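You operate a simulated robot arm through the tools that you are given. There is no shell and no other tool. Be economical: measure what you need, move in short steps, check, and stop when the job is done.

The job below is to be done with a simulated two-armed robot. You get a single attempt, and the scene is never put back.

## Task
Take the drain plug and leave it on the steel shelf. Then fetch the carrier from the drainer by the tap and stand it on the top of the blue drawer table. Then put the jug from the steel shelf in the trough. Then shut the bench locker door. Keep to this order. Set down upright: carrier, jug.

The check looks at the end state, three seconds after you hand in, the way a careful person would. Anything else that was tipped, shoved, dropped, spilled or broken makes it a failure.

## Robot
Two 6-joint arms with two-finger parallel grippers on one trunk, on a base that drives. Base frame: it is fixed to the floor where the robot stands at the start and does not move with it; the origin is under the middle of the robot, x ahead of it, y to its left, z up. Lengths are in mm, angles in degrees, forces in N, time in s.
The left shoulder is at the start at [60, 187, 1197], the right one opposite. With the tool pointing down near the work surface each hand reaches from about 240 to 620 mm from the robot's upright axis, wherever it stands, measured 20 degrees to its own side. Places, roughly: bench locker door [-1200, 200, 400]; carrier [500, -500, 1000]; drain plug [500, -250, 1000]; jug [-500, 1000, 1000]; steel shelf (17x26 cm) [-440, 1000, 880]; top of the blue drawer table [700, -900, 700]; trough [600, 100, 700]. Payload 1.57 kg a hand.
Tool frame (each hand has its own): the origin (TCP) lies between the finger pads and is the grasp point; the fingertips stand 30 mm ahead of it; z points along the fingers, y is the line along which they close. The gripper opens to 110 mm. The fingers are 24 mm wide and 12 mm thick; the gripper's body (48 by 112 mm) begins 78 mm behind the TCP.
Orientation is that of the tool frame in the base frame, as a unit quaternion [w, x, y, z]. With the fingers straight down and closing along the base's y, the tool's x points along the base's -x, its y along +y and its z along -z.

## Interface
- The arms move only by the tool step_arm. It takes "left_increments", "right_increments" or both (then of equal length, played together; a hand with none holds still); each is one flat list of numbers, 7 for each row, row after row: the turn, a rotation vector about the tool's x, y, z in units of 60 degrees (1.0 is 60 degrees), then the shift along the tool's x, y, z in units of 250 mm (1.0 is 250 mm), then the opening in per cent of the stroke, from 0 (shut) to 100 (fully open). In form: [ax, ay, az, tx, ty, tz, gripper, ax, ay, az, tx, ty, tz, gripper, ...]. A call has 1 to 8 rows; each row is the pose to reach, as a shift and turn from the pose commanded when the call began, along the tool's axes at that moment. A call with a number of a shift or a turn outside -1 to 1 is refused whole. A row lasts 0.2 s, in which the tool goes at most 50 mm and 8.6 degrees; a call with a longer step from one row to the next is refused whole, and so is a gripper value outside its range. Where a pose cannot be reached the arm comes as near as it can. A force on the tool above 40 N (or 10 N above the force at the start of the call, whichever is more), or a blocked arm, ends the call early, and 0.2 s more pass. The fingers move at their own pace (about 153 mm/s each) and stop on an object; they squeeze with about 40 N. The grip force told is the motor's: it shows also when the fingers shut on nothing. Time passes only in rows, and 0.2 s behind the last, so rows that repeat a pose let the fingers close. The reply holds the time, the measured pose of the TCP, the force on the tool along the base axes, the opening and the grip force, in the units named above and with some noise, with the torque about the TCP (base axes, N m) and any sound that the robot's microphone picked up.
- Cameras (640 x 400 px; columns grow to the right, rows downward): "scene" is now at [-4.1, -34.6, 1737.1]; the picture's right is [-0.36, -0.93, 0.00], its down [-0.79, 0.31, -0.52] and it looks along [0.49, -0.19, -0.85] (base axes); focal length 269 px, centre (320, 200). "left" rides on the left gripper at [70, -16, -141] in its tool frame; the picture's right is [0.23, 0.97, 0.00], its down [-0.86, 0.20, -0.48] and it looks along [-0.47, 0.11, 0.88] (tool axes); focal length 222 px, centre (320, 200). "right" rides on the right gripper at [70, 16, -141] in its tool frame; the picture's right is [-0.23, 0.97, 0.00], its down [-0.86, -0.20, -0.48] and it looks along [-0.47, -0.11, 0.88] (tool axes); focal length 222 px, centre (320, 200). There is no depth. A picture from a camera that has moved, and an enlarged one, comes with that camera's place and axes in the base frame and with its lens. The place of the scene camera against the robot may be out by one fixed shift of up to 25 mm in any direction.
- capture(camera): a new picture of that camera. No time passes.
- lift_body(by): slides the trunk up (or, below 0, down) by that many mm; the arms and the scene camera ride with it, the base frame stays. It gives what a move gives, with no picture.
- base_move(legs): drives the robot by 1 to 6 legs, each [ahead, left, turn to the left] in mm, mm and degrees, along the robot's own axes; the way and the turn of a leg run together, so that a leg with both is an arc; at most 1500 mm and 180 degrees a leg. The arms and the cameras ride along, it lands a little off, and it stops where it bumps. It gives what a move gives.
- pan_tilt(pan, tilt): turns the head with the scene camera to pan (to the left, within 86 degrees either way) and tilt (down, from -29 to 69), counted from straight ahead of the robot. It gives what a move gives.
- close_up(camera, box): a new picture of the part [left, top, right, bottom] of that camera's present view, enlarged. No time passes.
- job_done(): hands the job in; it is judged then, once.

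Go step by step. Nothing tells you exact positions but the pictures and the camera data: compare them with the known pose of the tool, close in by small moves and look again before you grip or let go. The budget is 165 turns and 122 pictures, counting those below and the enlarged ones. Unless the task says otherwise, let go and move clear before handing in.

The tools are called after "Request:" by a JSON object that holds its "op" and its "data". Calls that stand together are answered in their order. step_arm: Moves the arms, as the interface text tells. Its arguments: {"type":"object","properties":{"left_increments":{"type":"array","items":{"type":"number"}},"right_increments":{"type":"array","items":{"type":"number"}}},"required":[]} The other tools are called the same way: lift_body (by) slides the trunk up or down; base_move (legs) drives the base; pan_tilt (pan, tilt) turns the head that bears the scene camera; capture (camera) takes a picture; close_up (camera, box) takes an enlarged picture of a part of a camera's view; job_done () hands the job in.

At the start:

```text
time_s: 0.0
left_tool_pos: [467.9, 10.3, 1215.4]
left_orientation: [0.0, 0.0, 1.0, 0.001]
left_ft_force: [0.2, -0.2, -0.3]
left_ft_torque: [0.01, -0.02, 0.04]
left_finger_gap: 110.0
left_gripper_force: 0.2
right_tool_pos: [312.1, -312.0, 1170.1]
right_orientation: [0.0, 0.0, 1.0, 0.0]
right_ft_force: [0.2, 0.0, -0.5]
right_ft_torque: [0.0, -0.01, -0.01]
right_finger_gap: 110.0
right_gripper_force: 0.1
trunk travel left (down, up): [-825.0, 165.0]
robot x, y, heading: [-2.0, 1.8, -0.0]
head pan, tilt: [-21.3, 58.5]
```

scene: 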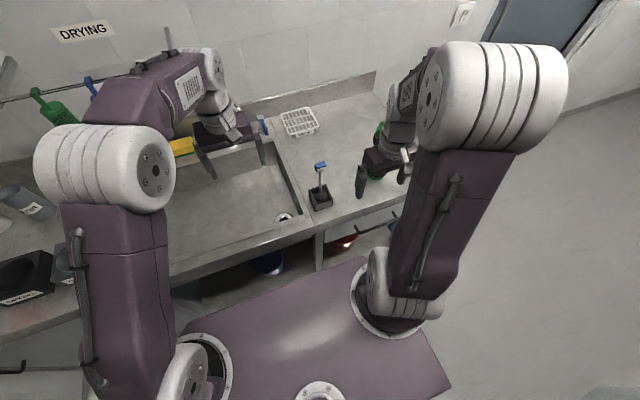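
right: 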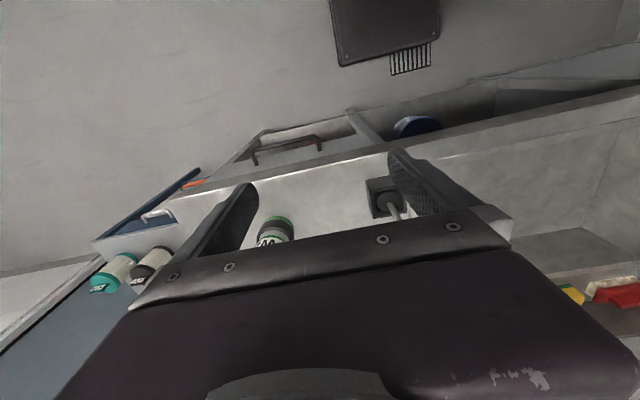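
left: 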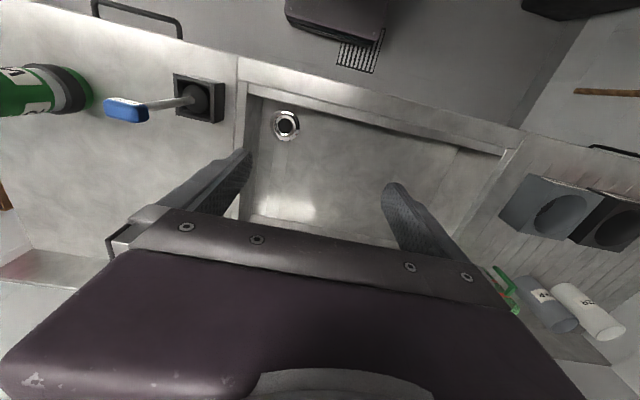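

I see a blue-handled rod in a black block (probably the drain plug) and a green/white item near the right hand. I'll look around first with the head.

Request:
{"op": "close_up", "data": {"camera": "scene", "box": [240, 80, 440, 260]}}

Request:
{"op": "pan_tilt", "data": {"pan": -50, "tilt": 40}}

Request:
{"op": "capture", "data": {"camera": "scene"}}

Request:
{"op": "pan_tilt", "data": {"pan": 20, "tilt": 40}}

Request:
{"op": "capture", "data": {"camera": "scene"}}

Request:
{"op": "pan_tilt", "data": {"pan": 85, "tilt": 30}}

Request:
{"op": "capture", "data": {"camera": "scene"}}

```text
2.22 times, centred on (340, 170) of scene
camera zoom: at [-4.1, -34.6, 1737.1], right [-0.36, -0.93, 0.0], down [-0.79, 0.31, -0.52], along [0.49, -0.19, -0.85], focal length 597 px, centre (276, 267)
```

zoom: 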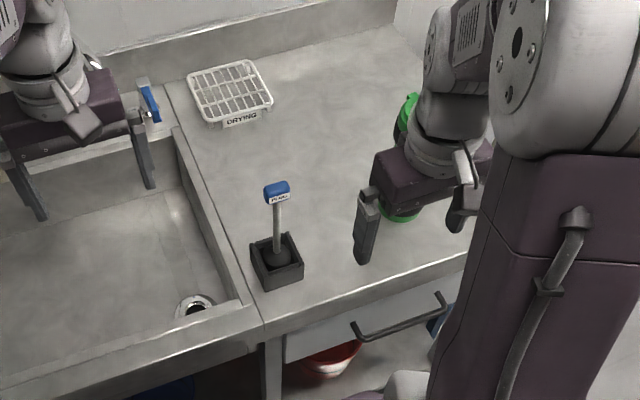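

```text
time_s: 0.9
left_tool_pos: [467.2, 10.6, 1215.5]
left_orientation: [0.0, 0.0, 1.0, 0.0]
left_ft_force: [-0.2, -0.4, -0.3]
left_ft_torque: [-0.02, 0.03, -0.01]
left_finger_gap: 110.3
left_gripper_force: 0.0
right_tool_pos: [311.8, -312.0, 1170.1]
right_orientation: [0.0, 0.0, 1.0, 0.0]
right_ft_force: [0.1, -0.9, -0.3]
right_ft_torque: [0.01, 0.02, 0.02]
right_finger_gap: 110.2
right_gripper_force: 0.0
trunk travel left (down, up): [-825.0, 165.0]
robot x, y, heading: [3.3, -4.1, -0.0]
head pan, tilt: [-50.0, 40.0]
```

```text
117 pictures are left
camera scene: at [-13.2, -74.7, 1762.0], right [-0.77, -0.64, 0.0], down [-0.41, 0.49, -0.77], along [0.49, -0.59, -0.64], focal length 269 px, centre (320, 200)
```

scene: 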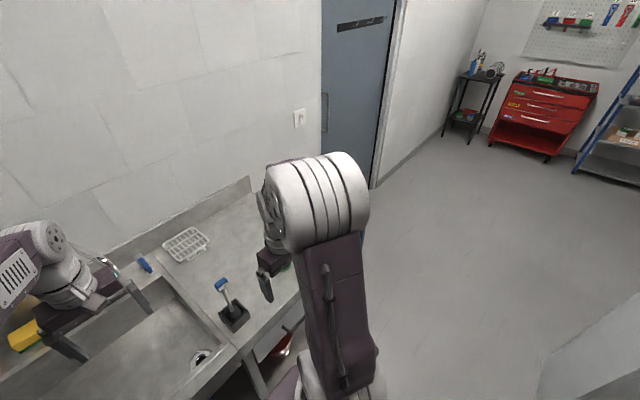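

```text
time_s: 2.3
left_tool_pos: [467.9, 10.6, 1215.8]
left_orientation: [0.0, 0.0, 1.0, 0.001]
left_ft_force: [0.4, 0.3, 0.0]
left_ft_torque: [0.0, 0.0, 0.02]
left_finger_gap: 110.1
left_gripper_force: 0.1
right_tool_pos: [312.3, -312.1, 1169.4]
right_orientation: [-0.001, 0.0, 1.0, 0.0]
right_ft_force: [-0.2, 0.2, -0.3]
right_ft_torque: [0.04, 0.0, 0.03]
right_finger_gap: 110.0
right_gripper_force: 0.1
trunk travel left (down, up): [-825.0, 165.0]
robot x, y, heading: [2.4, 3.5, -0.1]
head pan, tilt: [20.0, 40.0]
```

```text
116 pictures are left
camera scene: at [12.1, 19.2, 1762.0], right [0.34, -0.94, 0.0], down [-0.6, -0.22, -0.77], along [0.72, 0.26, -0.64], focal length 269 px, centre (320, 200)
```

scene: 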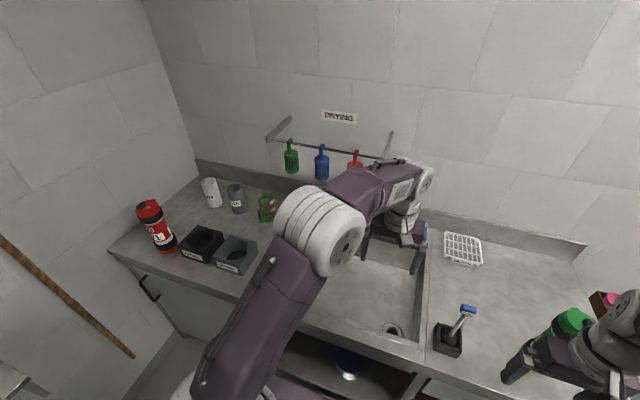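

```text
time_s: 3.7
left_tool_pos: [468.7, 11.8, 1215.0]
left_orientation: [0.0, 0.0, 1.0, 0.0]
left_ft_force: [0.3, 0.4, -0.9]
left_ft_torque: [-0.02, 0.02, 0.03]
left_finger_gap: 110.2
left_gripper_force: 0.1
right_tool_pos: [312.5, -312.5, 1169.3]
right_orientation: [0.0, 0.0, 1.0, 0.0]
right_ft_force: [0.4, 0.1, 0.0]
right_ft_torque: [0.01, 0.01, -0.01]
right_finger_gap: 110.1
right_gripper_force: 0.2
trunk travel left (down, up): [-825.0, 165.0]
robot x, y, heading: [1.3, -2.4, -0.0]
head pan, tilt: [85.0, 30.0]
```

```text
115 pictures are left
camera scene: at [-59.9, 80.3, 1777.4], right [1.0, -0.09, 0.0], down [-0.04, -0.5, -0.87], along [0.08, 0.86, -0.5], focal length 269 px, centre (320, 200)
```

scene: 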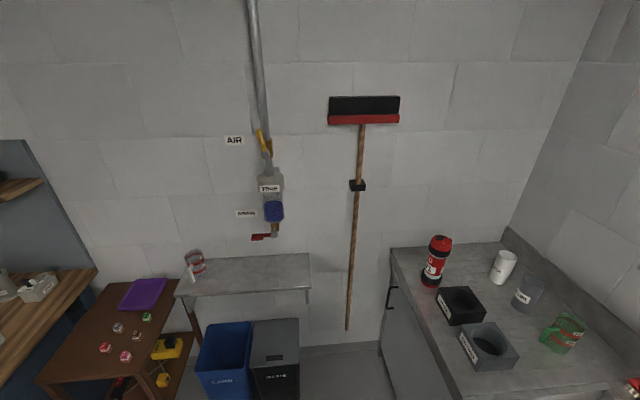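

The steel shelf is to my left with the glass jug on it, and the plug handle is around (483,-223,1080). I'll check the plug and the green object more closely with the hand cameras.

Request:
{"op": "close_up", "data": {"camera": "left", "box": [0, 40, 260, 200]}}

Request:
{"op": "close_up", "data": {"camera": "right", "box": [0, 140, 480, 340]}}

Request:
{"op": "close_up", "data": {"camera": "scene", "box": [150, 220, 350, 345]}}

```text
2.46 times, centred on (130, 120) of left
camera zoom: at [400.0, -3.7, 1356.0], right [-0.23, 0.97, 0.0], down [0.86, 0.2, 0.48], along [0.47, 0.11, -0.88], focal length 547 px, centre (788, 397)
```

zoom: 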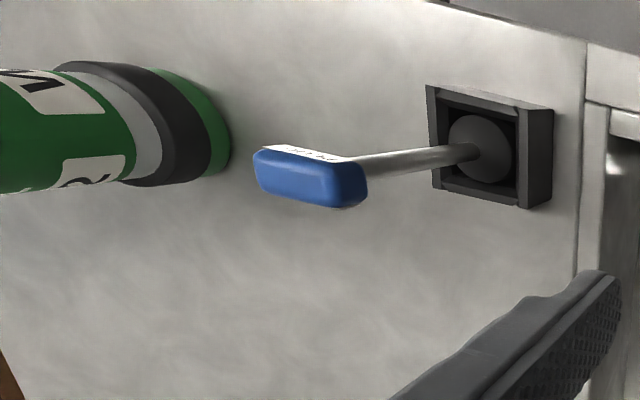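

```text
1.33 times, centred on (240, 240) of right
camera zoom: at [243.2, -295.8, 1310.9], right [0.23, 0.97, 0.0], down [0.86, -0.2, 0.48], along [0.47, -0.11, -0.88], focal length 296 px, centre (427, 147)
```

zoom: 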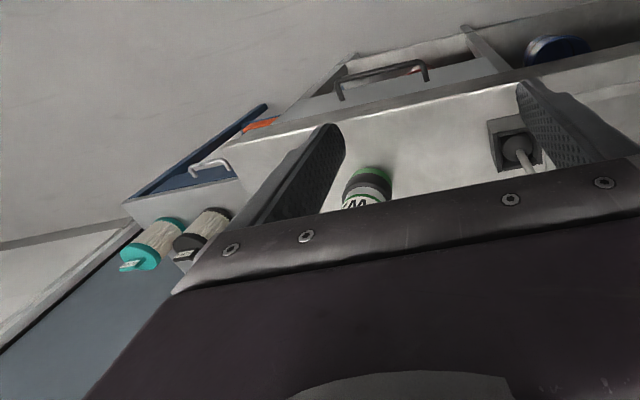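

```text
3.20 times, centred on (250, 282) of scene
camera zoom: at [-59.9, 80.3, 1777.4], right [1.0, -0.09, 0.0], down [-0.04, -0.5, -0.87], along [0.08, 0.86, -0.5], focal length 860 px, centre (544, -64)
```

zoom: 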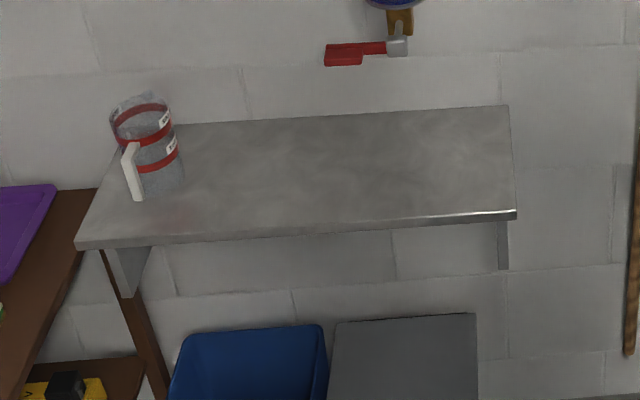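

The plug is a T-handle bar about 53 mm long along y, top around z=1085, standing in a black holder. I'll bring the right hand over it and look.

Request:
{"op": "step_arm", "data": {"right_increments": [0, 0, 0, -0.137, 0.071, 0, 100, 0, 0, 0, -0.274, 0.142, 0, 100, 0, 0, 0, -0.41, 0.214, 0, 100, 0, 0, 0, -0.547, 0.285, 0, 100, 0, 0, 0, -0.684, 0.356, 0, 100]}}

Request:
{"op": "capture", "data": {"camera": "right"}}

Request:
{"op": "pan_tilt", "data": {"pan": -45, "tilt": 55}}

Request:
{"op": "capture", "data": {"camera": "scene"}}

Request:
{"op": "capture", "data": {"camera": "left"}}

```text
time_s: 4.9
left_tool_pos: [469.5, 11.2, 1215.6]
left_orientation: [-0.001, 0.0, 1.0, 0.0]
left_ft_force: [0.9, 0.1, -0.2]
left_ft_torque: [-0.01, -0.01, 0.01]
left_finger_gap: 109.9
left_gripper_force: 0.1
right_tool_pos: [484.4, -222.7, 1167.6]
right_orientation: [0.0, 0.0, 1.0, 0.0]
right_ft_force: [-0.6, 0.1, 0.7]
right_ft_torque: [-0.01, 0.06, 0.01]
right_finger_gap: 109.7
right_gripper_force: 0.0
trunk travel left (down, up): [-825.0, 165.0]
robot x, y, heading: [1.7, 2.6, -0.2]
head pan, tilt: [85.0, 30.0]
```

```text
111 pictures are left
camera right: at [416.4, -206.1, 1310.3], right [0.23, 0.97, 0.0], down [0.86, -0.2, 0.48], along [0.46, -0.11, -0.88], focal length 222 px, centre (320, 200)
```

right: 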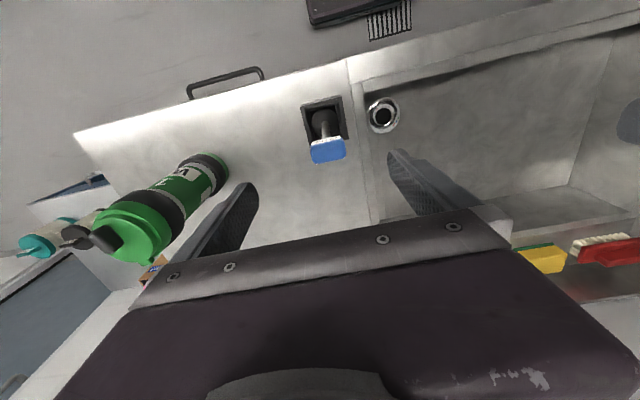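

```text
time_s: 7.0
left_tool_pos: [466.7, 11.2, 1216.8]
left_orientation: [0.0, 0.0, 1.0, 0.0]
left_ft_force: [0.5, 0.0, -0.5]
left_ft_torque: [0.02, -0.02, -0.01]
left_finger_gap: 109.9
left_gripper_force: 0.0
right_tool_pos: [483.5, -223.1, 1169.7]
right_orientation: [0.001, 0.0, 1.0, 0.0]
right_ft_force: [0.1, -0.3, -1.0]
right_ft_torque: [0.03, -0.02, 0.03]
right_finger_gap: 109.8
right_gripper_force: 0.1
trunk travel left (down, up): [-825.0, 165.0]
robot x, y, heading: [-1.4, 0.9, -0.2]
head pan, tilt: [-45.0, 55.0]
```

```text
110 pictures are left
camera scene: at [-16.9, -60.8, 1741.4], right [-0.71, -0.71, 0.0], down [-0.58, 0.58, -0.57], along [0.41, -0.41, -0.82], focal length 269 px, centre (320, 200)
```

scene: 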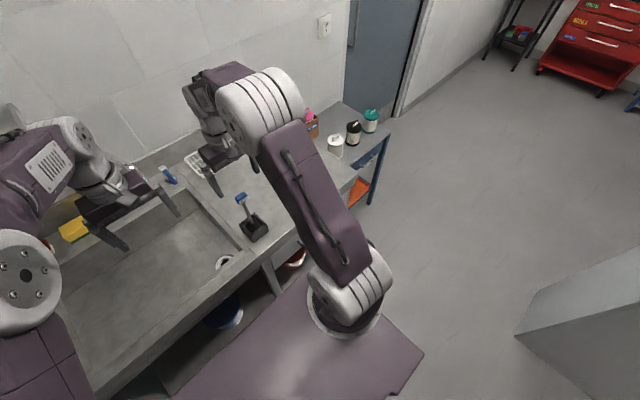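

```text
109 pictures are left
camera left: at [399.9, -3.7, 1356.0], right [-0.23, 0.97, 0.0], down [0.86, 0.2, 0.48], along [0.47, 0.11, -0.88], focal length 222 px, centre (320, 200)
```

left: 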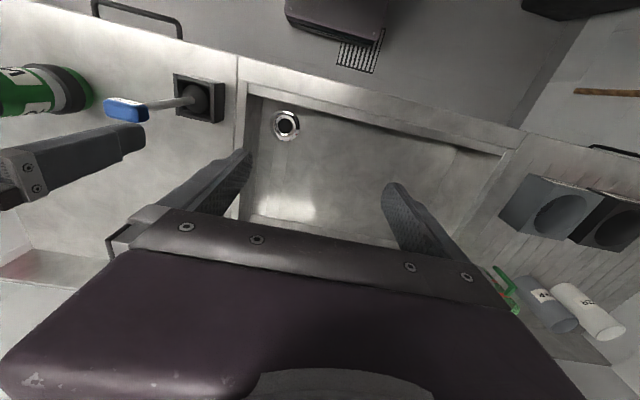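

The handle triangulates to about (481,-214,1082); the carrier is the green bottle with the loop lid near (500,-465). I'll align and go down on the handle.

Request:
{"op": "step_arm", "data": {"right_increments": [0, 0, 0, 0.008, 0.036, 0.1, 100, 0, 0, 0, 0.008, 0.036, 0.23, 100, 0, 0, 0, 0.008, 0.036, 0.36, 100]}}

Request:
{"op": "capture", "data": {"camera": "right"}}

Request:
{"op": "close_up", "data": {"camera": "left", "box": [0, 40, 260, 200]}}

```text
time_s: 7.8
left_tool_pos: [468.8, 11.0, 1214.2]
left_orientation: [0.0, 0.0, 1.0, 0.0]
left_ft_force: [-0.5, -0.3, -0.9]
left_ft_torque: [0.02, 0.03, -0.01]
left_finger_gap: 109.8
left_gripper_force: 0.1
right_tool_pos: [481.1, -213.9, 1079.0]
right_orientation: [0.0, 0.0, 1.0, 0.001]
right_ft_force: [-0.1, 0.4, 0.1]
right_ft_torque: [-0.01, 0.02, 0.01]
right_finger_gap: 110.0
right_gripper_force: 0.1
trunk travel left (down, up): [-825.0, 165.0]
robot x, y, heading: [-2.3, -2.5, -0.1]
head pan, tilt: [-45.0, 55.0]
```

```text
108 pictures are left
camera right: at [412.6, -198.0, 1220.8], right [0.23, 0.97, 0.0], down [0.86, -0.2, 0.48], along [0.47, -0.11, -0.88], focal length 222 px, centre (320, 200)
```

right: 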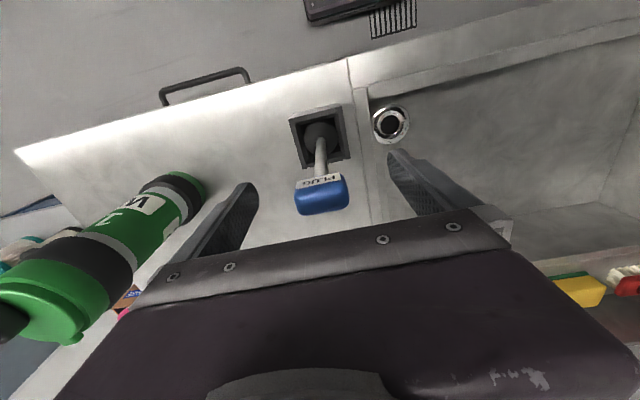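

```text
2.46 times, centred on (130, 120) of left
camera zoom: at [400.7, -4.1, 1355.8], right [-0.23, 0.97, 0.0], down [0.86, 0.2, 0.48], along [0.47, 0.11, -0.88], focal length 547 px, centre (788, 397)
```

zoom: 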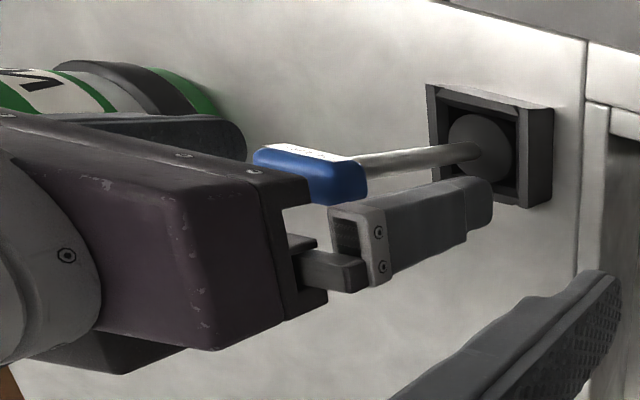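

The handle is centred between the fingers; I'll go down 10 mm more, close, and lift.

Request:
{"op": "step_arm", "data": {"right_increments": [0, 0, 0, 0, 0, 0.036, 100, 0, 0, 0, 0, 0, 0.036, 0, 0, 0, 0, 0, 0, 0.036, 0, 0, 0, 0, 0, 0, 0.036, 0, 0, 0, 0, 0, 0, 0.036, 0]}}

Request:
{"op": "step_arm", "data": {"right_increments": [0, 0, 0, 0, 0, -0.1, 0, 0, 0, 0, 0, 0, -0.25, 0, 0, 0, 0, 0, 0, -0.4, 0, 0, 0, 0, 0, 0, -0.5, 0]}}

Request:
{"op": "capture", "data": {"camera": "right"}}

Request:
{"op": "close_up", "data": {"camera": "left", "box": [0, 40, 260, 200]}}

Request:
{"op": "close_up", "data": {"camera": "scene", "box": [100, 60, 420, 260]}}

```text
time_s: 9.0
left_tool_pos: [468.6, 10.8, 1214.4]
left_orientation: [0.0, 0.0, 1.0, 0.0]
left_ft_force: [0.3, -0.3, -0.2]
left_ft_torque: [0.01, 0.03, 0.0]
left_finger_gap: 110.0
left_gripper_force: 0.1
right_tool_pos: [481.9, -214.4, 1071.3]
right_orientation: [0.0, 0.0, 1.0, 0.0]
right_ft_force: [-0.3, -0.6, -0.3]
right_ft_torque: [-0.03, -0.01, 0.01]
right_finger_gap: 35.6
right_gripper_force: 40.2
trunk travel left (down, up): [-825.0, 165.0]
robot x, y, heading: [-0.9, 1.6, 0.1]
head pan, tilt: [-45.0, 55.0]
```

```text
time_s: 10.0
left_tool_pos: [467.8, 11.4, 1214.9]
left_orientation: [0.0, 0.001, 1.0, 0.0]
left_ft_force: [0.5, 0.1, 0.2]
left_ft_torque: [0.03, -0.02, -0.01]
left_finger_gap: 110.0
left_gripper_force: 0.0
right_tool_pos: [482.5, -211.9, 1196.6]
right_orientation: [0.0, 0.0, 1.0, 0.0]
right_ft_force: [0.9, -0.5, -1.7]
right_ft_torque: [0.01, 0.01, -0.02]
right_finger_gap: 35.4
right_gripper_force: 40.0
trunk travel left (down, up): [-825.0, 165.0]
robot x, y, heading: [-1.4, 0.6, -0.3]
head pan, tilt: [-45.0, 55.0]
```

```text
106 pictures are left
camera right: at [412.6, -197.4, 1337.8], right [0.23, 0.97, 0.0], down [0.86, -0.2, 0.48], along [0.47, -0.11, -0.88], focal length 222 px, centre (320, 200)
```

right: 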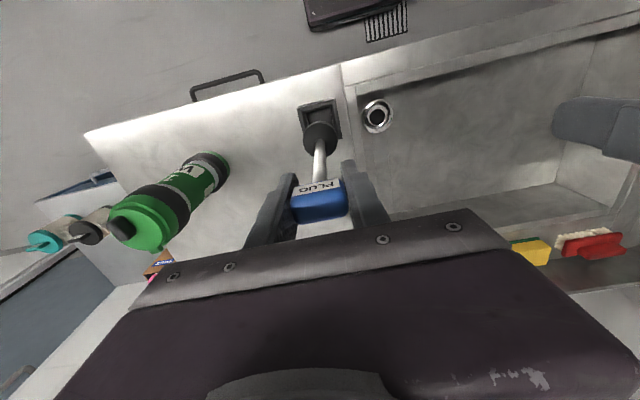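

```text
2.46 times, centred on (130, 120) of left
camera zoom: at [399.8, -3.7, 1356.0], right [-0.23, 0.97, 0.0], down [0.86, 0.2, 0.48], along [0.47, 0.11, -0.88], focal length 547 px, centre (788, 397)
```

zoom: 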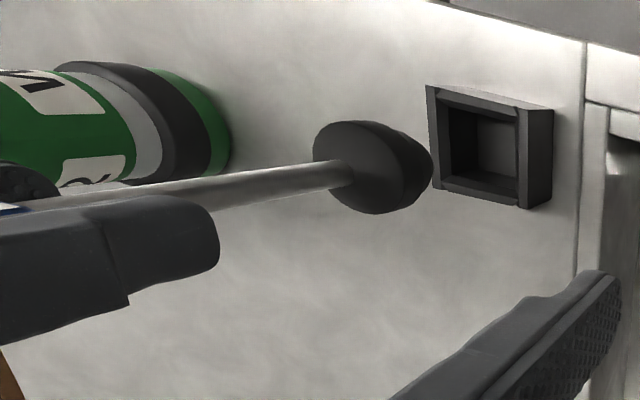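

```text
2.00 times, centred on (260, 160) of scene
camera zoom: at [-17.1, -60.7, 1741.3], right [-0.71, -0.71, 0.0], down [-0.58, 0.58, -0.57], along [0.41, -0.41, -0.82], focal length 537 px, centre (440, 280)
```

zoom: 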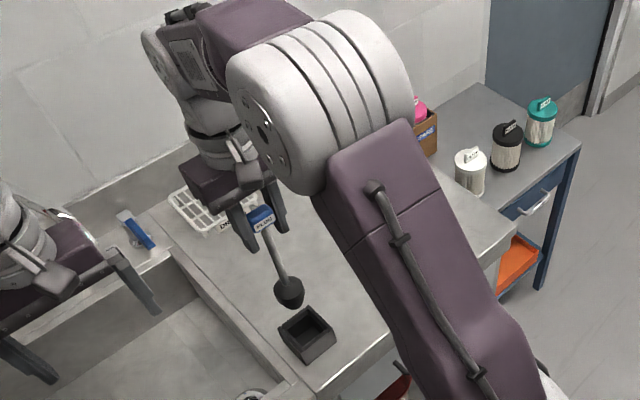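

The plug is held; its stopper is tapered, so I want it laid down rather than stood. Plan: swing it horizontal with the right hand and hand it to the left, which grips the rod from above; first raise and yaw the left hand.

Request:
{"op": "step_arm", "data": {"left_increments": [0, 0, 0.14, 0, 0, -0.07, 100, 0, 0, 0.28, 0, 0, -0.14, 100, 0, 0, 0.42, 0, 0, -0.21, 100, 0, 0, 0.56, 0, 0, -0.28, 100, 0, 0, 0.7, 0, 0, -0.35, 100, 0, 0, 0.84, 0, 0, -0.42, 100, 0, 0, 0.98, 0, 0, -0.49, 100]}}

Request:
{"op": "step_arm", "data": {"left_increments": [0, 0, 0.13, 0, 0, 0, 100, 0, 0, 0.26, 0, 0, 0, 100, 0, 0, 0.39, 0, 0, 0, 100, 0, 0, 0.52, 0, 0, 0, 100]}}

Request:
{"op": "step_arm", "data": {"right_increments": [-0.14, 0, 0, 0.024, 0.024, 0, 0, -0.28, 0, 0, 0.048, 0.048, 0, 0, -0.42, 0, 0, 0.072, 0.072, 0, 0, -0.56, 0, 0, 0.096, 0.096, 0, 0, -0.7, 0, 0, 0.12, 0.12, 0, 0, -0.84, 0, 0, 0.144, 0.144, 0, 0, -0.98, 0, 0, 0.168, 0.168, 0, 0]}}

Request:
{"op": "step_arm", "data": {"right_increments": [-0.13, 0, 0, 0, 0, 0, 0, -0.26, 0, 0, 0, 0, 0, 0, -0.39, 0, 0, 0, 0, 0, 0, -0.52, 0, 0, 0, 0, 0, 0]}}

Request:
{"op": "capture", "data": {"camera": "left"}}

Request:
{"op": "capture", "data": {"camera": "scene"}}

```text
time_s: 11.6
left_tool_pos: [469.2, 12.0, 1337.7]
left_orientation: [-0.001, 0.492, 0.871, 0.001]
left_ft_force: [-0.1, 0.4, -0.1]
left_ft_torque: [0.01, 0.04, -0.01]
left_finger_gap: 109.8
left_gripper_force: 0.0
right_tool_pos: [482.8, -213.1, 1195.4]
right_orientation: [0.0, 0.0, 1.0, -0.001]
right_ft_force: [0.0, -0.5, -1.1]
right_ft_torque: [-0.01, -0.02, 0.0]
right_finger_gap: 35.7
right_gripper_force: 39.9
trunk travel left (down, up): [-825.0, 165.0]
robot x, y, heading: [0.2, -0.5, 0.0]
head pan, tilt: [-45.0, 55.0]
```

```text
time_s: 12.6
left_tool_pos: [469.2, 11.0, 1338.3]
left_orientation: [0.0, 0.709, 0.706, 0.0]
left_ft_force: [0.4, -0.5, 0.0]
left_ft_torque: [0.02, 0.03, 0.0]
left_finger_gap: 109.9
left_gripper_force: 0.1
right_tool_pos: [482.3, -214.4, 1196.7]
right_orientation: [0.0, 0.0, 1.0, -0.001]
right_ft_force: [0.0, -0.4, -0.8]
right_ft_torque: [0.02, 0.05, 0.0]
right_finger_gap: 35.7
right_gripper_force: 39.9
trunk travel left (down, up): [-825.0, 165.0]
robot x, y, heading: [-0.2, -0.1, 0.1]
head pan, tilt: [-45.0, 55.0]
```

```text
time_s: 14.2
left_tool_pos: [468.7, 10.0, 1337.6]
left_orientation: [0.0, 0.707, 0.707, 0.0]
left_ft_force: [-0.3, -0.1, -0.3]
left_ft_torque: [0.01, 0.02, 0.0]
left_finger_gap: 109.7
left_gripper_force: 0.1
right_tool_pos: [440.6, -172.3, 1195.0]
right_orientation: [0.0, 0.0, 0.87, 0.493]
right_ft_force: [-0.2, 0.4, -1.5]
right_ft_torque: [-0.06, 0.0, -0.03]
right_finger_gap: 35.6
right_gripper_force: 40.1
trunk travel left (down, up): [-825.0, 165.0]
robot x, y, heading: [2.3, -1.2, 0.0]
head pan, tilt: [-45.0, 55.0]
```

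```text
time_s: 15.2
left_tool_pos: [470.4, 10.9, 1337.3]
left_orientation: [0.0, 0.707, 0.707, 0.0]
left_ft_force: [-0.2, 1.0, 0.5]
left_ft_torque: [0.01, -0.01, 0.02]
left_finger_gap: 109.8
left_gripper_force: 0.0
right_tool_pos: [441.0, -172.1, 1195.5]
right_orientation: [0.001, 0.0, 0.706, 0.708]
right_ft_force: [-0.2, 0.1, 0.0]
right_ft_torque: [-0.09, 0.01, 0.0]
right_finger_gap: 41.5
right_gripper_force: 40.2
trunk travel left (down, up): [-825.0, 165.0]
robot x, y, heading: [0.8, -1.2, -0.2]
head pan, tilt: [-45.0, 55.0]
```

```text
103 pictures are left
camera left: at [454.3, 81.6, 1478.1], right [0.97, 0.23, 0.0], down [0.2, -0.86, 0.48], along [0.11, -0.47, -0.88], focal length 222 px, centre (320, 200)
```

left: 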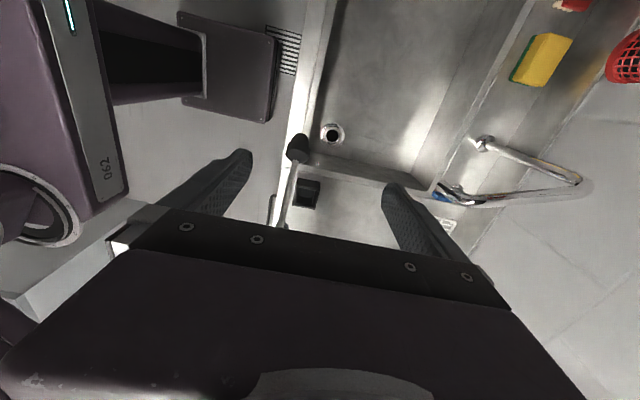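

```text
102 pictures are left
camera scene: at [-15.9, -61.5, 1741.4], right [-0.71, -0.71, 0.0], down [-0.58, 0.58, -0.57], along [0.41, -0.41, -0.82], focal length 269 px, centre (320, 200)
```

scene: 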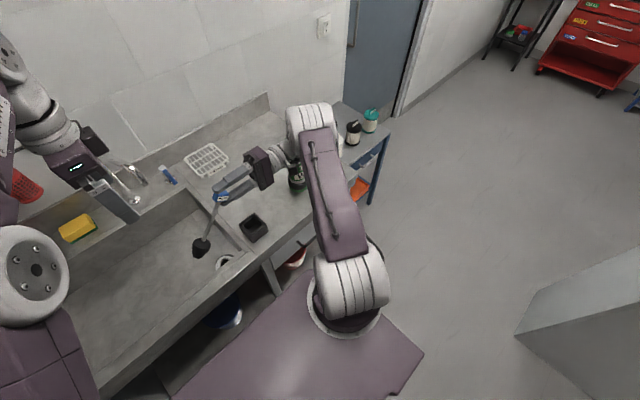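

The plug seems to have rotated in the grip (gap grew to 41 mm). I'll zoom in before continuing.

Request:
{"op": "close_up", "data": {"camera": "scene", "box": [160, 120, 340, 270]}}

Request:
{"op": "close_up", "data": {"camera": "left", "box": [180, 100, 420, 250]}}

Request:
{"op": "capture", "data": {"camera": "right"}}

```text
2.67 times, centred on (250, 195) of scene
camera zoom: at [-15.9, -61.5, 1741.4], right [-0.71, -0.71, 0.0], down [-0.58, 0.58, -0.57], along [0.41, -0.41, -0.82], focal length 716 px, centre (507, 213)
```

zoom: 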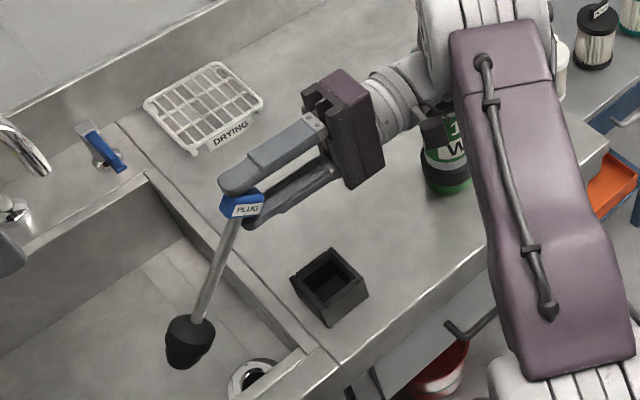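

```text
2.67 times, centred on (300, 175) of left
camera zoom: at [454.3, 81.6, 1478.1], right [0.97, 0.23, 0.0], down [0.2, -0.86, 0.48], along [0.11, -0.47, -0.88], focal length 592 px, centre (373, 267)
```

zoom: 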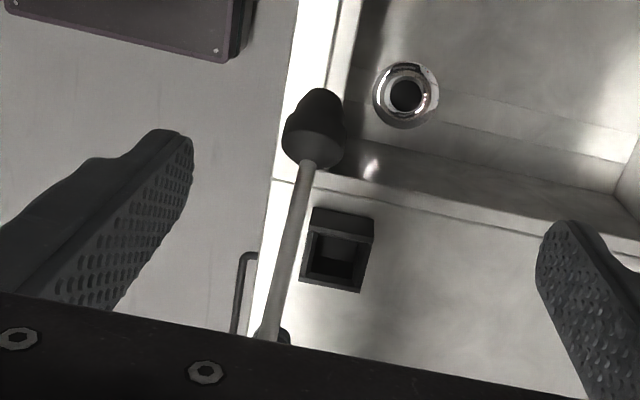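

```text
99 pictures are left
camera right: at [370.7, -314.1, 1211.1], right [0.23, 0.0, 0.97], down [0.85, -0.48, -0.2], along [0.47, 0.88, -0.11], focal length 222 px, centre (320, 200)
```

right: 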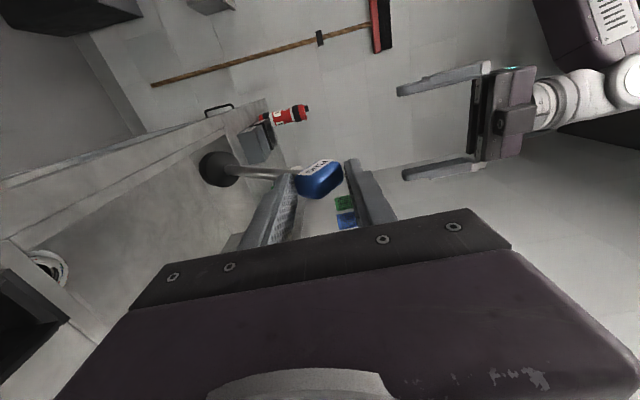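

The plug swung to hang about 49° below horizontal (rod from about (441,-165,1195) to the stopper at (440,-44,1058)), still held. I'll tilt the left hand perpendicular to the rod at a standoff.

Request:
{"op": "step_arm", "data": {"left_increments": [0, -0.117, 0, -0.014, -0.017, 0.075, 100, 0, -0.233, 0, -0.028, -0.034, 0.15, 100, 0, -0.35, 0, -0.043, -0.051, 0.226, 100, 0, -0.467, 0, -0.057, -0.068, 0.3, 100, 0, -0.583, 0, -0.071, -0.086, 0.377, 100, 0, -0.7, 0, -0.086, -0.103, 0.45, 100, 0, -0.817, 0, -0.1, -0.12, 0.528, 100]}}

Request:
{"op": "capture", "data": {"camera": "left"}}

Request:
{"op": "capture", "data": {"camera": "right"}}

```text
time_s: 16.8
left_tool_pos: [438.0, -12.9, 1204.6]
left_orientation: [0.294, 0.642, 0.644, -0.295]
left_ft_force: [1.1, -0.2, -1.1]
left_ft_torque: [-0.01, -0.01, 0.01]
left_finger_gap: 109.8
left_gripper_force: 0.0
right_tool_pos: [440.4, -171.1, 1195.1]
right_orientation: [-0.001, 0.001, 0.707, 0.707]
right_ft_force: [-0.1, -0.7, 0.2]
right_ft_torque: [-0.09, -0.02, -0.02]
right_finger_gap: 41.7
right_gripper_force: 40.3
trunk travel left (down, up): [-825.0, 165.0]
robot x, y, heading: [-3.0, 1.0, -0.2]
head pan, tilt: [-45.0, 55.0]
```

```text
98 pictures are left
camera left: at [423.2, 140.7, 1244.3], right [0.97, 0.15, -0.17], down [0.2, -0.2, 0.96], along [0.11, -0.97, -0.22], focal length 222 px, centre (320, 200)
```

left: 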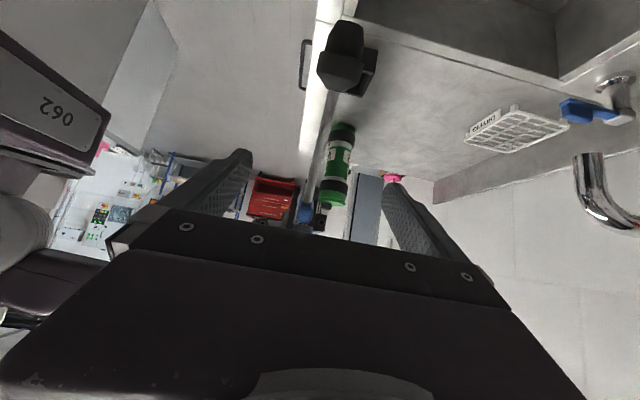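

```text
97 pictures are left
camera right: at [370.9, -312.8, 1211.5], right [0.23, 0.0, 0.97], down [0.85, -0.48, -0.2], along [0.47, 0.88, -0.11], focal length 222 px, centre (320, 200)
```

right: 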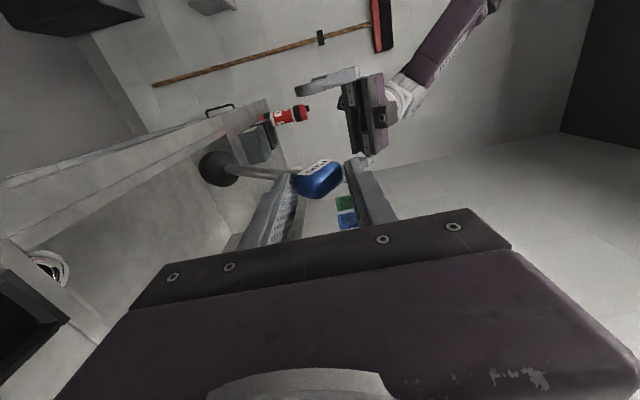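

The geometry checks out; I'll advance 116 mm along the tool to straddle the rod midpoint.

Request:
{"op": "step_arm", "data": {"left_increments": [0, 0, 0, 0, 0.008, 0.16, 100, 0, 0, 0, 0, 0.008, 0.32, 100, 0, 0, 0, 0, 0.008, 0.464, 100]}}

Request:
{"op": "capture", "data": {"camera": "left"}}

Request:
{"op": "capture", "data": {"camera": "right"}}

```text
time_s: 17.6
left_tool_pos: [441.1, -101.7, 1129.9]
left_orientation: [0.293, 0.644, 0.643, -0.294]
left_ft_force: [0.4, -0.2, 0.2]
left_ft_torque: [-0.02, 0.0, -0.02]
left_finger_gap: 109.9
left_gripper_force: 0.0
right_tool_pos: [439.2, -171.3, 1195.6]
right_orientation: [0.001, 0.001, 0.707, 0.707]
right_ft_force: [0.1, -0.5, 0.7]
right_ft_torque: [-0.08, -0.01, -0.01]
right_finger_gap: 41.6
right_gripper_force: 40.1
trunk travel left (down, up): [-825.0, 165.0]
robot x, y, heading: [-1.9, 1.2, -0.0]
head pan, tilt: [-45.0, 55.0]
```

```text
96 pictures are left
camera left: at [425.2, 51.7, 1169.0], right [0.97, 0.15, -0.17], down [0.2, -0.2, 0.96], along [0.11, -0.97, -0.22], focal length 222 px, centre (320, 200)
```

left: 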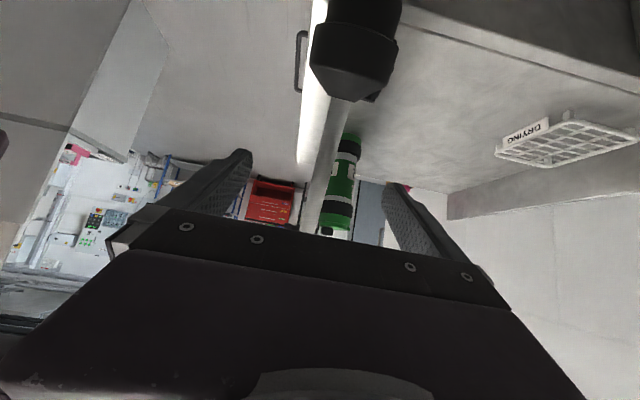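

```text
95 pictures are left
camera right: at [370.4, -314.0, 1211.3], right [0.23, 0.0, 0.97], down [0.86, -0.48, -0.2], along [0.47, 0.88, -0.11], focal length 222 px, centre (320, 200)
```

right: 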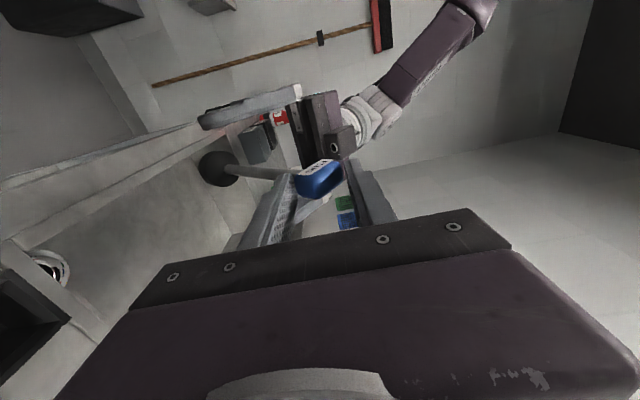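

The rod is centred between the left fingers. I'll close the left hand, then partly open the right and back it off.

Request:
{"op": "step_arm", "data": {"left_increments": [0, 0, 0, 0, 0, 0, 0, 0, 0, 0, 0, 0, 0, 0, 0, 0, 0, 0, 0, 0, 0, 0, 0, 0, 0, 0, 0, 0]}}

Request:
{"op": "step_arm", "data": {"right_increments": [0, 0, 0, 0, 0, 0, 56, 0, 0, 0, 0, 0, 0, 56, 0, 0, 0, 0, 0, -0.12, 56, 0, 0, 0, 0, 0, -0.28, 56]}}

Request:
{"op": "capture", "data": {"camera": "right"}}

Request:
{"op": "capture", "data": {"camera": "left"}}

Request:
{"op": "capture", "data": {"camera": "scene"}}

```text
time_s: 18.6
left_tool_pos: [439.3, -101.4, 1129.1]
left_orientation: [0.292, 0.645, 0.642, -0.295]
left_ft_force: [-15.7, 0.1, 1.6]
left_ft_torque: [-0.11, -0.41, -0.36]
left_finger_gap: 11.3
left_gripper_force: 28.4
right_tool_pos: [441.0, -172.0, 1195.7]
right_orientation: [0.003, 0.001, 0.707, 0.707]
right_ft_force: [15.8, 0.7, -0.2]
right_ft_torque: [-0.06, -0.69, -0.75]
right_finger_gap: 41.6
right_gripper_force: 39.9
trunk travel left (down, up): [-825.0, 165.0]
robot x, y, heading: [-0.9, -0.6, -0.1]
head pan, tilt: [-45.0, 55.0]
```

```text
time_s: 19.6
left_tool_pos: [440.0, -104.2, 1130.2]
left_orientation: [0.293, 0.643, 0.644, -0.293]
left_ft_force: [0.2, -0.3, -0.4]
left_ft_torque: [-0.01, 0.02, -0.02]
left_finger_gap: 10.9
left_gripper_force: 29.2
right_tool_pos: [439.8, -242.0, 1194.9]
right_orientation: [0.001, 0.001, 0.708, 0.707]
right_ft_force: [-0.1, 0.1, 0.9]
right_ft_torque: [-0.03, 0.01, 0.01]
right_finger_gap: 61.8
right_gripper_force: 0.1
trunk travel left (down, up): [-825.0, 165.0]
robot x, y, heading: [3.3, -0.5, 0.0]
head pan, tilt: [-45.0, 55.0]
```

```text
94 pictures are left
camera right: at [370.0, -384.4, 1211.7], right [0.23, 0.0, 0.97], down [0.85, -0.48, -0.2], along [0.47, 0.88, -0.11], focal length 222 px, centre (320, 200)
```

right: 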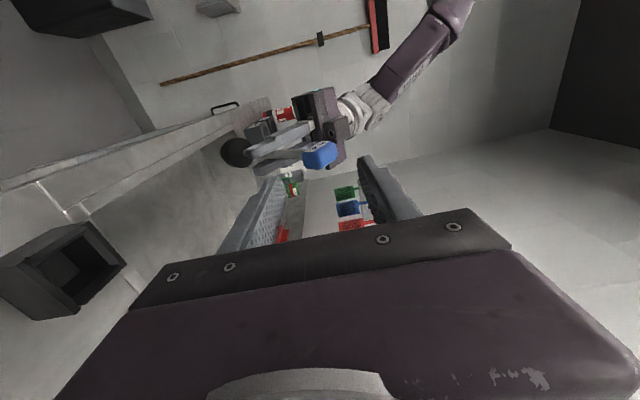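

```text
93 pictures are left
camera left: at [424.9, 50.8, 1169.4], right [0.97, 0.15, -0.17], down [0.2, -0.2, 0.96], along [0.11, -0.97, -0.23], focal length 222 px, centre (320, 200)
```

left: 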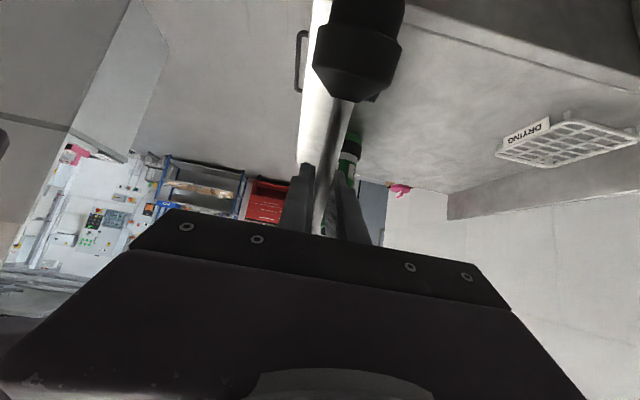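

```text
92 pictures are left
camera scene: at [-16.8, -63.3, 1741.3], right [-0.71, -0.71, 0.0], down [-0.58, 0.58, -0.57], along [0.41, -0.4, -0.82], focal length 269 px, centre (320, 200)
```

scene: 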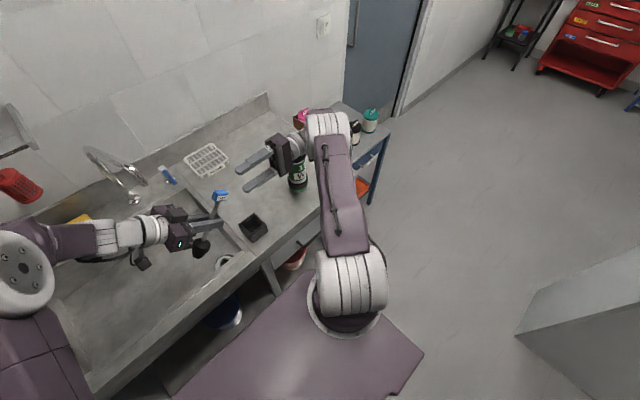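

The left hand holds the plug by the rod alone. I'll level it (tool down, rod horizontal) while raising it, and bring the right hand back to pointing down.

Request:
{"op": "step_arm", "data": {"left_increments": [0, 0.117, 0, -0.051, 0, -0.045, 0, 0, 0.233, 0, -0.103, 0, -0.09, 0, 0, 0.35, 0, -0.154, 0, -0.136, 0, 0, 0.467, 0, -0.206, 0, -0.181, 0, 0, 0.583, 0, -0.257, 0, -0.226, 0, 0, 0.7, 0, -0.309, 0, -0.272, 0, 0, 0.817, 0, -0.36, 0, -0.317, 0], "right_increments": [0.14, 0, 0, 0, 0.02, -0.02, 60, 0.28, 0, 0, 0, 0.04, -0.04, 60, 0.42, 0, 0, 0, 0.06, -0.06, 60, 0.56, 0, 0, 0, 0.08, -0.08, 60, 0.7, 0, 0, 0, 0.1, -0.1, 60, 0.84, 0, 0, 0, 0.12, -0.12, 60, 0.98, 0, 0, 0, 0.14, -0.14, 60]}}

Request:
{"op": "step_arm", "data": {"right_increments": [0.13, 0, 0, 0, 0, 0, 60, 0.26, 0, 0, 0, 0, 0, 60, 0.39, 0, 0, 0, 0, 0, 60, 0.52, 0, 0, 0, 0, 0, 60]}}

Request:
{"op": "capture", "data": {"camera": "left"}}

Request:
{"op": "capture", "data": {"camera": "right"}}

Request:
{"op": "pan_tilt", "data": {"pan": 0, "tilt": 69}}

Request:
{"op": "capture", "data": {"camera": "scene"}}

```text
time_s: 21.2
left_tool_pos: [440.5, -99.0, 1250.3]
left_orientation: [-0.001, 0.707, 0.707, 0.0]
left_ft_force: [-0.4, -0.4, -0.8]
left_ft_torque: [-0.04, -0.01, 0.03]
left_finger_gap: 10.7
left_gripper_force: 28.4
right_tool_pos: [438.9, -277.7, 1230.7]
right_orientation: [0.001, 0.001, 0.963, 0.268]
right_ft_force: [0.4, 0.5, 0.3]
right_ft_torque: [-0.01, -0.02, 0.01]
right_finger_gap: 65.9
right_gripper_force: 0.1
trunk travel left (down, up): [-825.0, 165.0]
robot x, y, heading: [-1.0, 3.3, -0.0]
head pan, tilt: [-45.0, 55.0]
```

```text
time_s: 22.2
left_tool_pos: [441.1, -98.6, 1250.2]
left_orientation: [0.0, 0.707, 0.708, -0.001]
left_ft_force: [-0.2, -0.6, -1.2]
left_ft_torque: [-0.06, 0.03, -0.02]
left_finger_gap: 10.6
left_gripper_force: 28.3
right_tool_pos: [438.7, -276.5, 1231.0]
right_orientation: [0.001, 0.0, 1.0, -0.002]
right_ft_force: [0.6, -0.1, 0.3]
right_ft_torque: [0.02, 0.02, -0.02]
right_finger_gap: 65.9
right_gripper_force: 0.0
trunk travel left (down, up): [-825.0, 165.0]
robot x, y, heading: [1.1, 1.4, -0.1]
head pan, tilt: [-45.0, 55.0]
```

```text
91 pictures are left
camera left: at [425.4, -27.6, 1390.6], right [0.97, 0.23, 0.0], down [0.2, -0.85, 0.48], along [0.11, -0.47, -0.88], focal length 222 px, centre (320, 200)
```

left: 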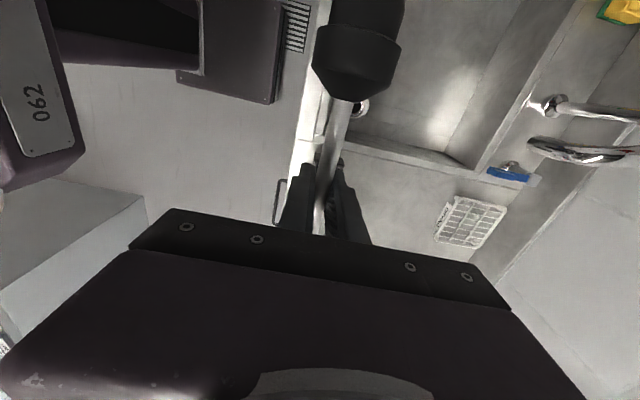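

```text
90 pictures are left
camera right: at [370.4, -259.5, 1371.9], right [0.23, 0.97, 0.0], down [0.85, -0.2, 0.48], along [0.47, -0.11, -0.88], focal length 222 px, centre (320, 200)
```

right: 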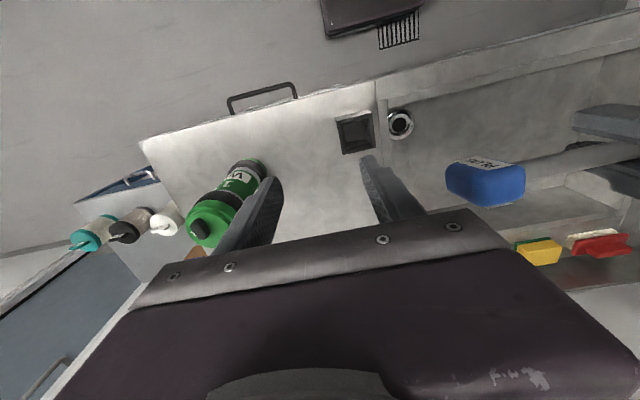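

```text
time_s: 23.3
left_tool_pos: [440.5, -100.6, 1249.0]
left_orientation: [0.0, 0.707, 0.707, 0.0]
left_ft_force: [0.0, -0.4, -0.6]
left_ft_torque: [-0.03, 0.01, 0.02]
left_finger_gap: 10.2
left_gripper_force: 28.8
right_tool_pos: [440.4, -276.4, 1230.2]
right_orientation: [0.0, -0.001, 1.0, 0.0]
right_ft_force: [0.0, -0.1, 0.3]
right_ft_torque: [0.01, 0.02, -0.01]
right_finger_gap: 66.0
right_gripper_force: 0.1
trunk travel left (down, up): [-825.0, 165.0]
robot x, y, heading: [-0.7, -0.1, -0.1]
head pan, tilt: [0.0, 68.8]
```

```text
89 pictures are left
camera scene: at [-11.7, -9.8, 1725.9], right [0.0, -1.0, 0.0], down [-0.93, 0.0, -0.36], along [0.36, 0.0, -0.93], focal length 269 px, centre (320, 200)
```

scene: 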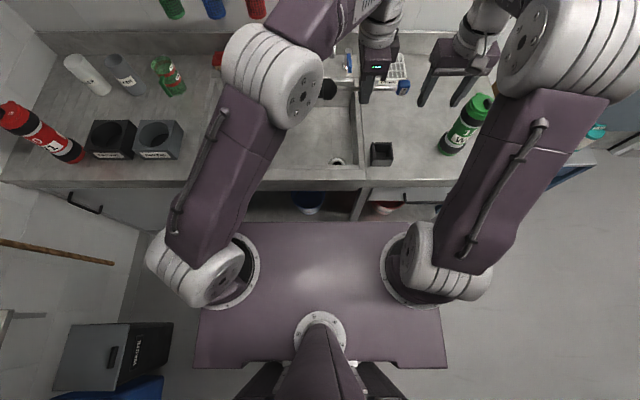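

The plug is level in the left hand. I'll back away from the bench, turn left and approach the shelf partway, then look.

Request:
{"op": "base_move", "data": {"legs": [[-225, 0, 0], [0, 0, 90], [330, 0, 0]]}}

Request:
{"op": "pan_tilt", "data": {"pan": 15, "tilt": 45}}

Request:
{"op": "capture", "data": {"camera": "scene"}}

Request:
{"op": "capture", "data": {"camera": "left"}}

```text
time_s: 30.6
left_tool_pos: [-121.1, 767.4, 1250.0]
left_orientation: [-0.001, 0.001, 1.0, 0.002]
left_ft_force: [-0.3, -0.6, -0.8]
left_ft_torque: [0.03, -0.06, -0.01]
left_finger_gap: 10.8
left_gripper_force: 28.7
right_tool_pos: [55.9, 765.8, 1231.8]
right_orientation: [0.002, -0.707, 0.707, 0.0]
right_ft_force: [0.0, -0.2, 0.1]
right_ft_torque: [0.06, 0.0, -0.01]
right_finger_gap: 66.1
right_gripper_force: 0.1
trunk travel left (down, up): [-825.0, 165.0]
robot x, y, heading: [-222.7, 330.2, 90.0]
head pan, tilt: [0.0, 68.8]
```

```text
time_s: 31.5
left_tool_pos: [-122.1, 769.3, 1250.4]
left_orientation: [0.0, 0.002, 1.0, 0.001]
left_ft_force: [-0.1, 0.1, -0.8]
left_ft_torque: [-0.01, -0.03, -0.02]
left_finger_gap: 10.6
left_gripper_force: 28.4
right_tool_pos: [54.3, 768.2, 1231.5]
right_orientation: [-0.001, -0.706, 0.708, 0.001]
right_ft_force: [-0.3, -1.0, 0.1]
right_ft_torque: [-0.04, 0.02, 0.04]
right_finger_gap: 66.1
right_gripper_force: 0.1
trunk travel left (down, up): [-825.0, 165.0]
robot x, y, heading: [-221.5, 330.4, 89.8]
head pan, tilt: [15.0, 45.0]
```

```text
88 pictures are left
camera scene: at [-251.6, 338.9, 1754.7], right [0.97, 0.26, 0.0], down [0.18, -0.68, -0.71], along [-0.18, 0.68, -0.71], focal length 269 px, centre (320, 200)
```

scene: 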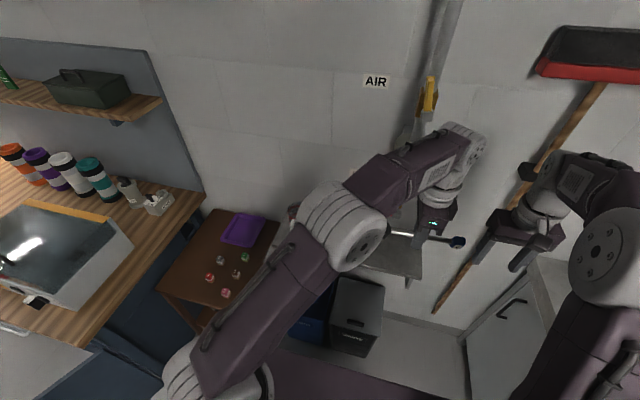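

```text
87 pictures are left
camera left: at [-190.3, 755.1, 1390.3], right [-0.22, 0.97, 0.0], down [0.86, 0.2, 0.48], along [0.47, 0.11, -0.88], focal length 222 px, centre (320, 200)
```

left: 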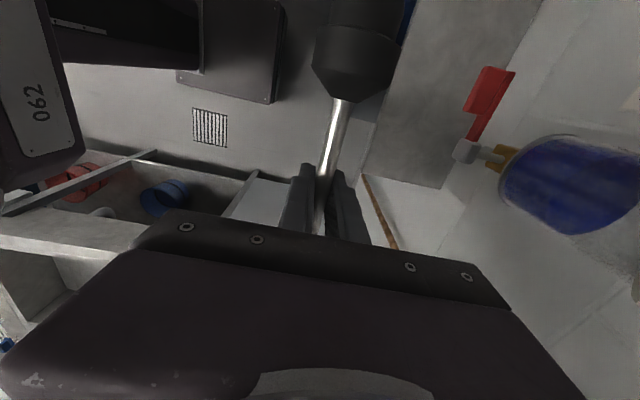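

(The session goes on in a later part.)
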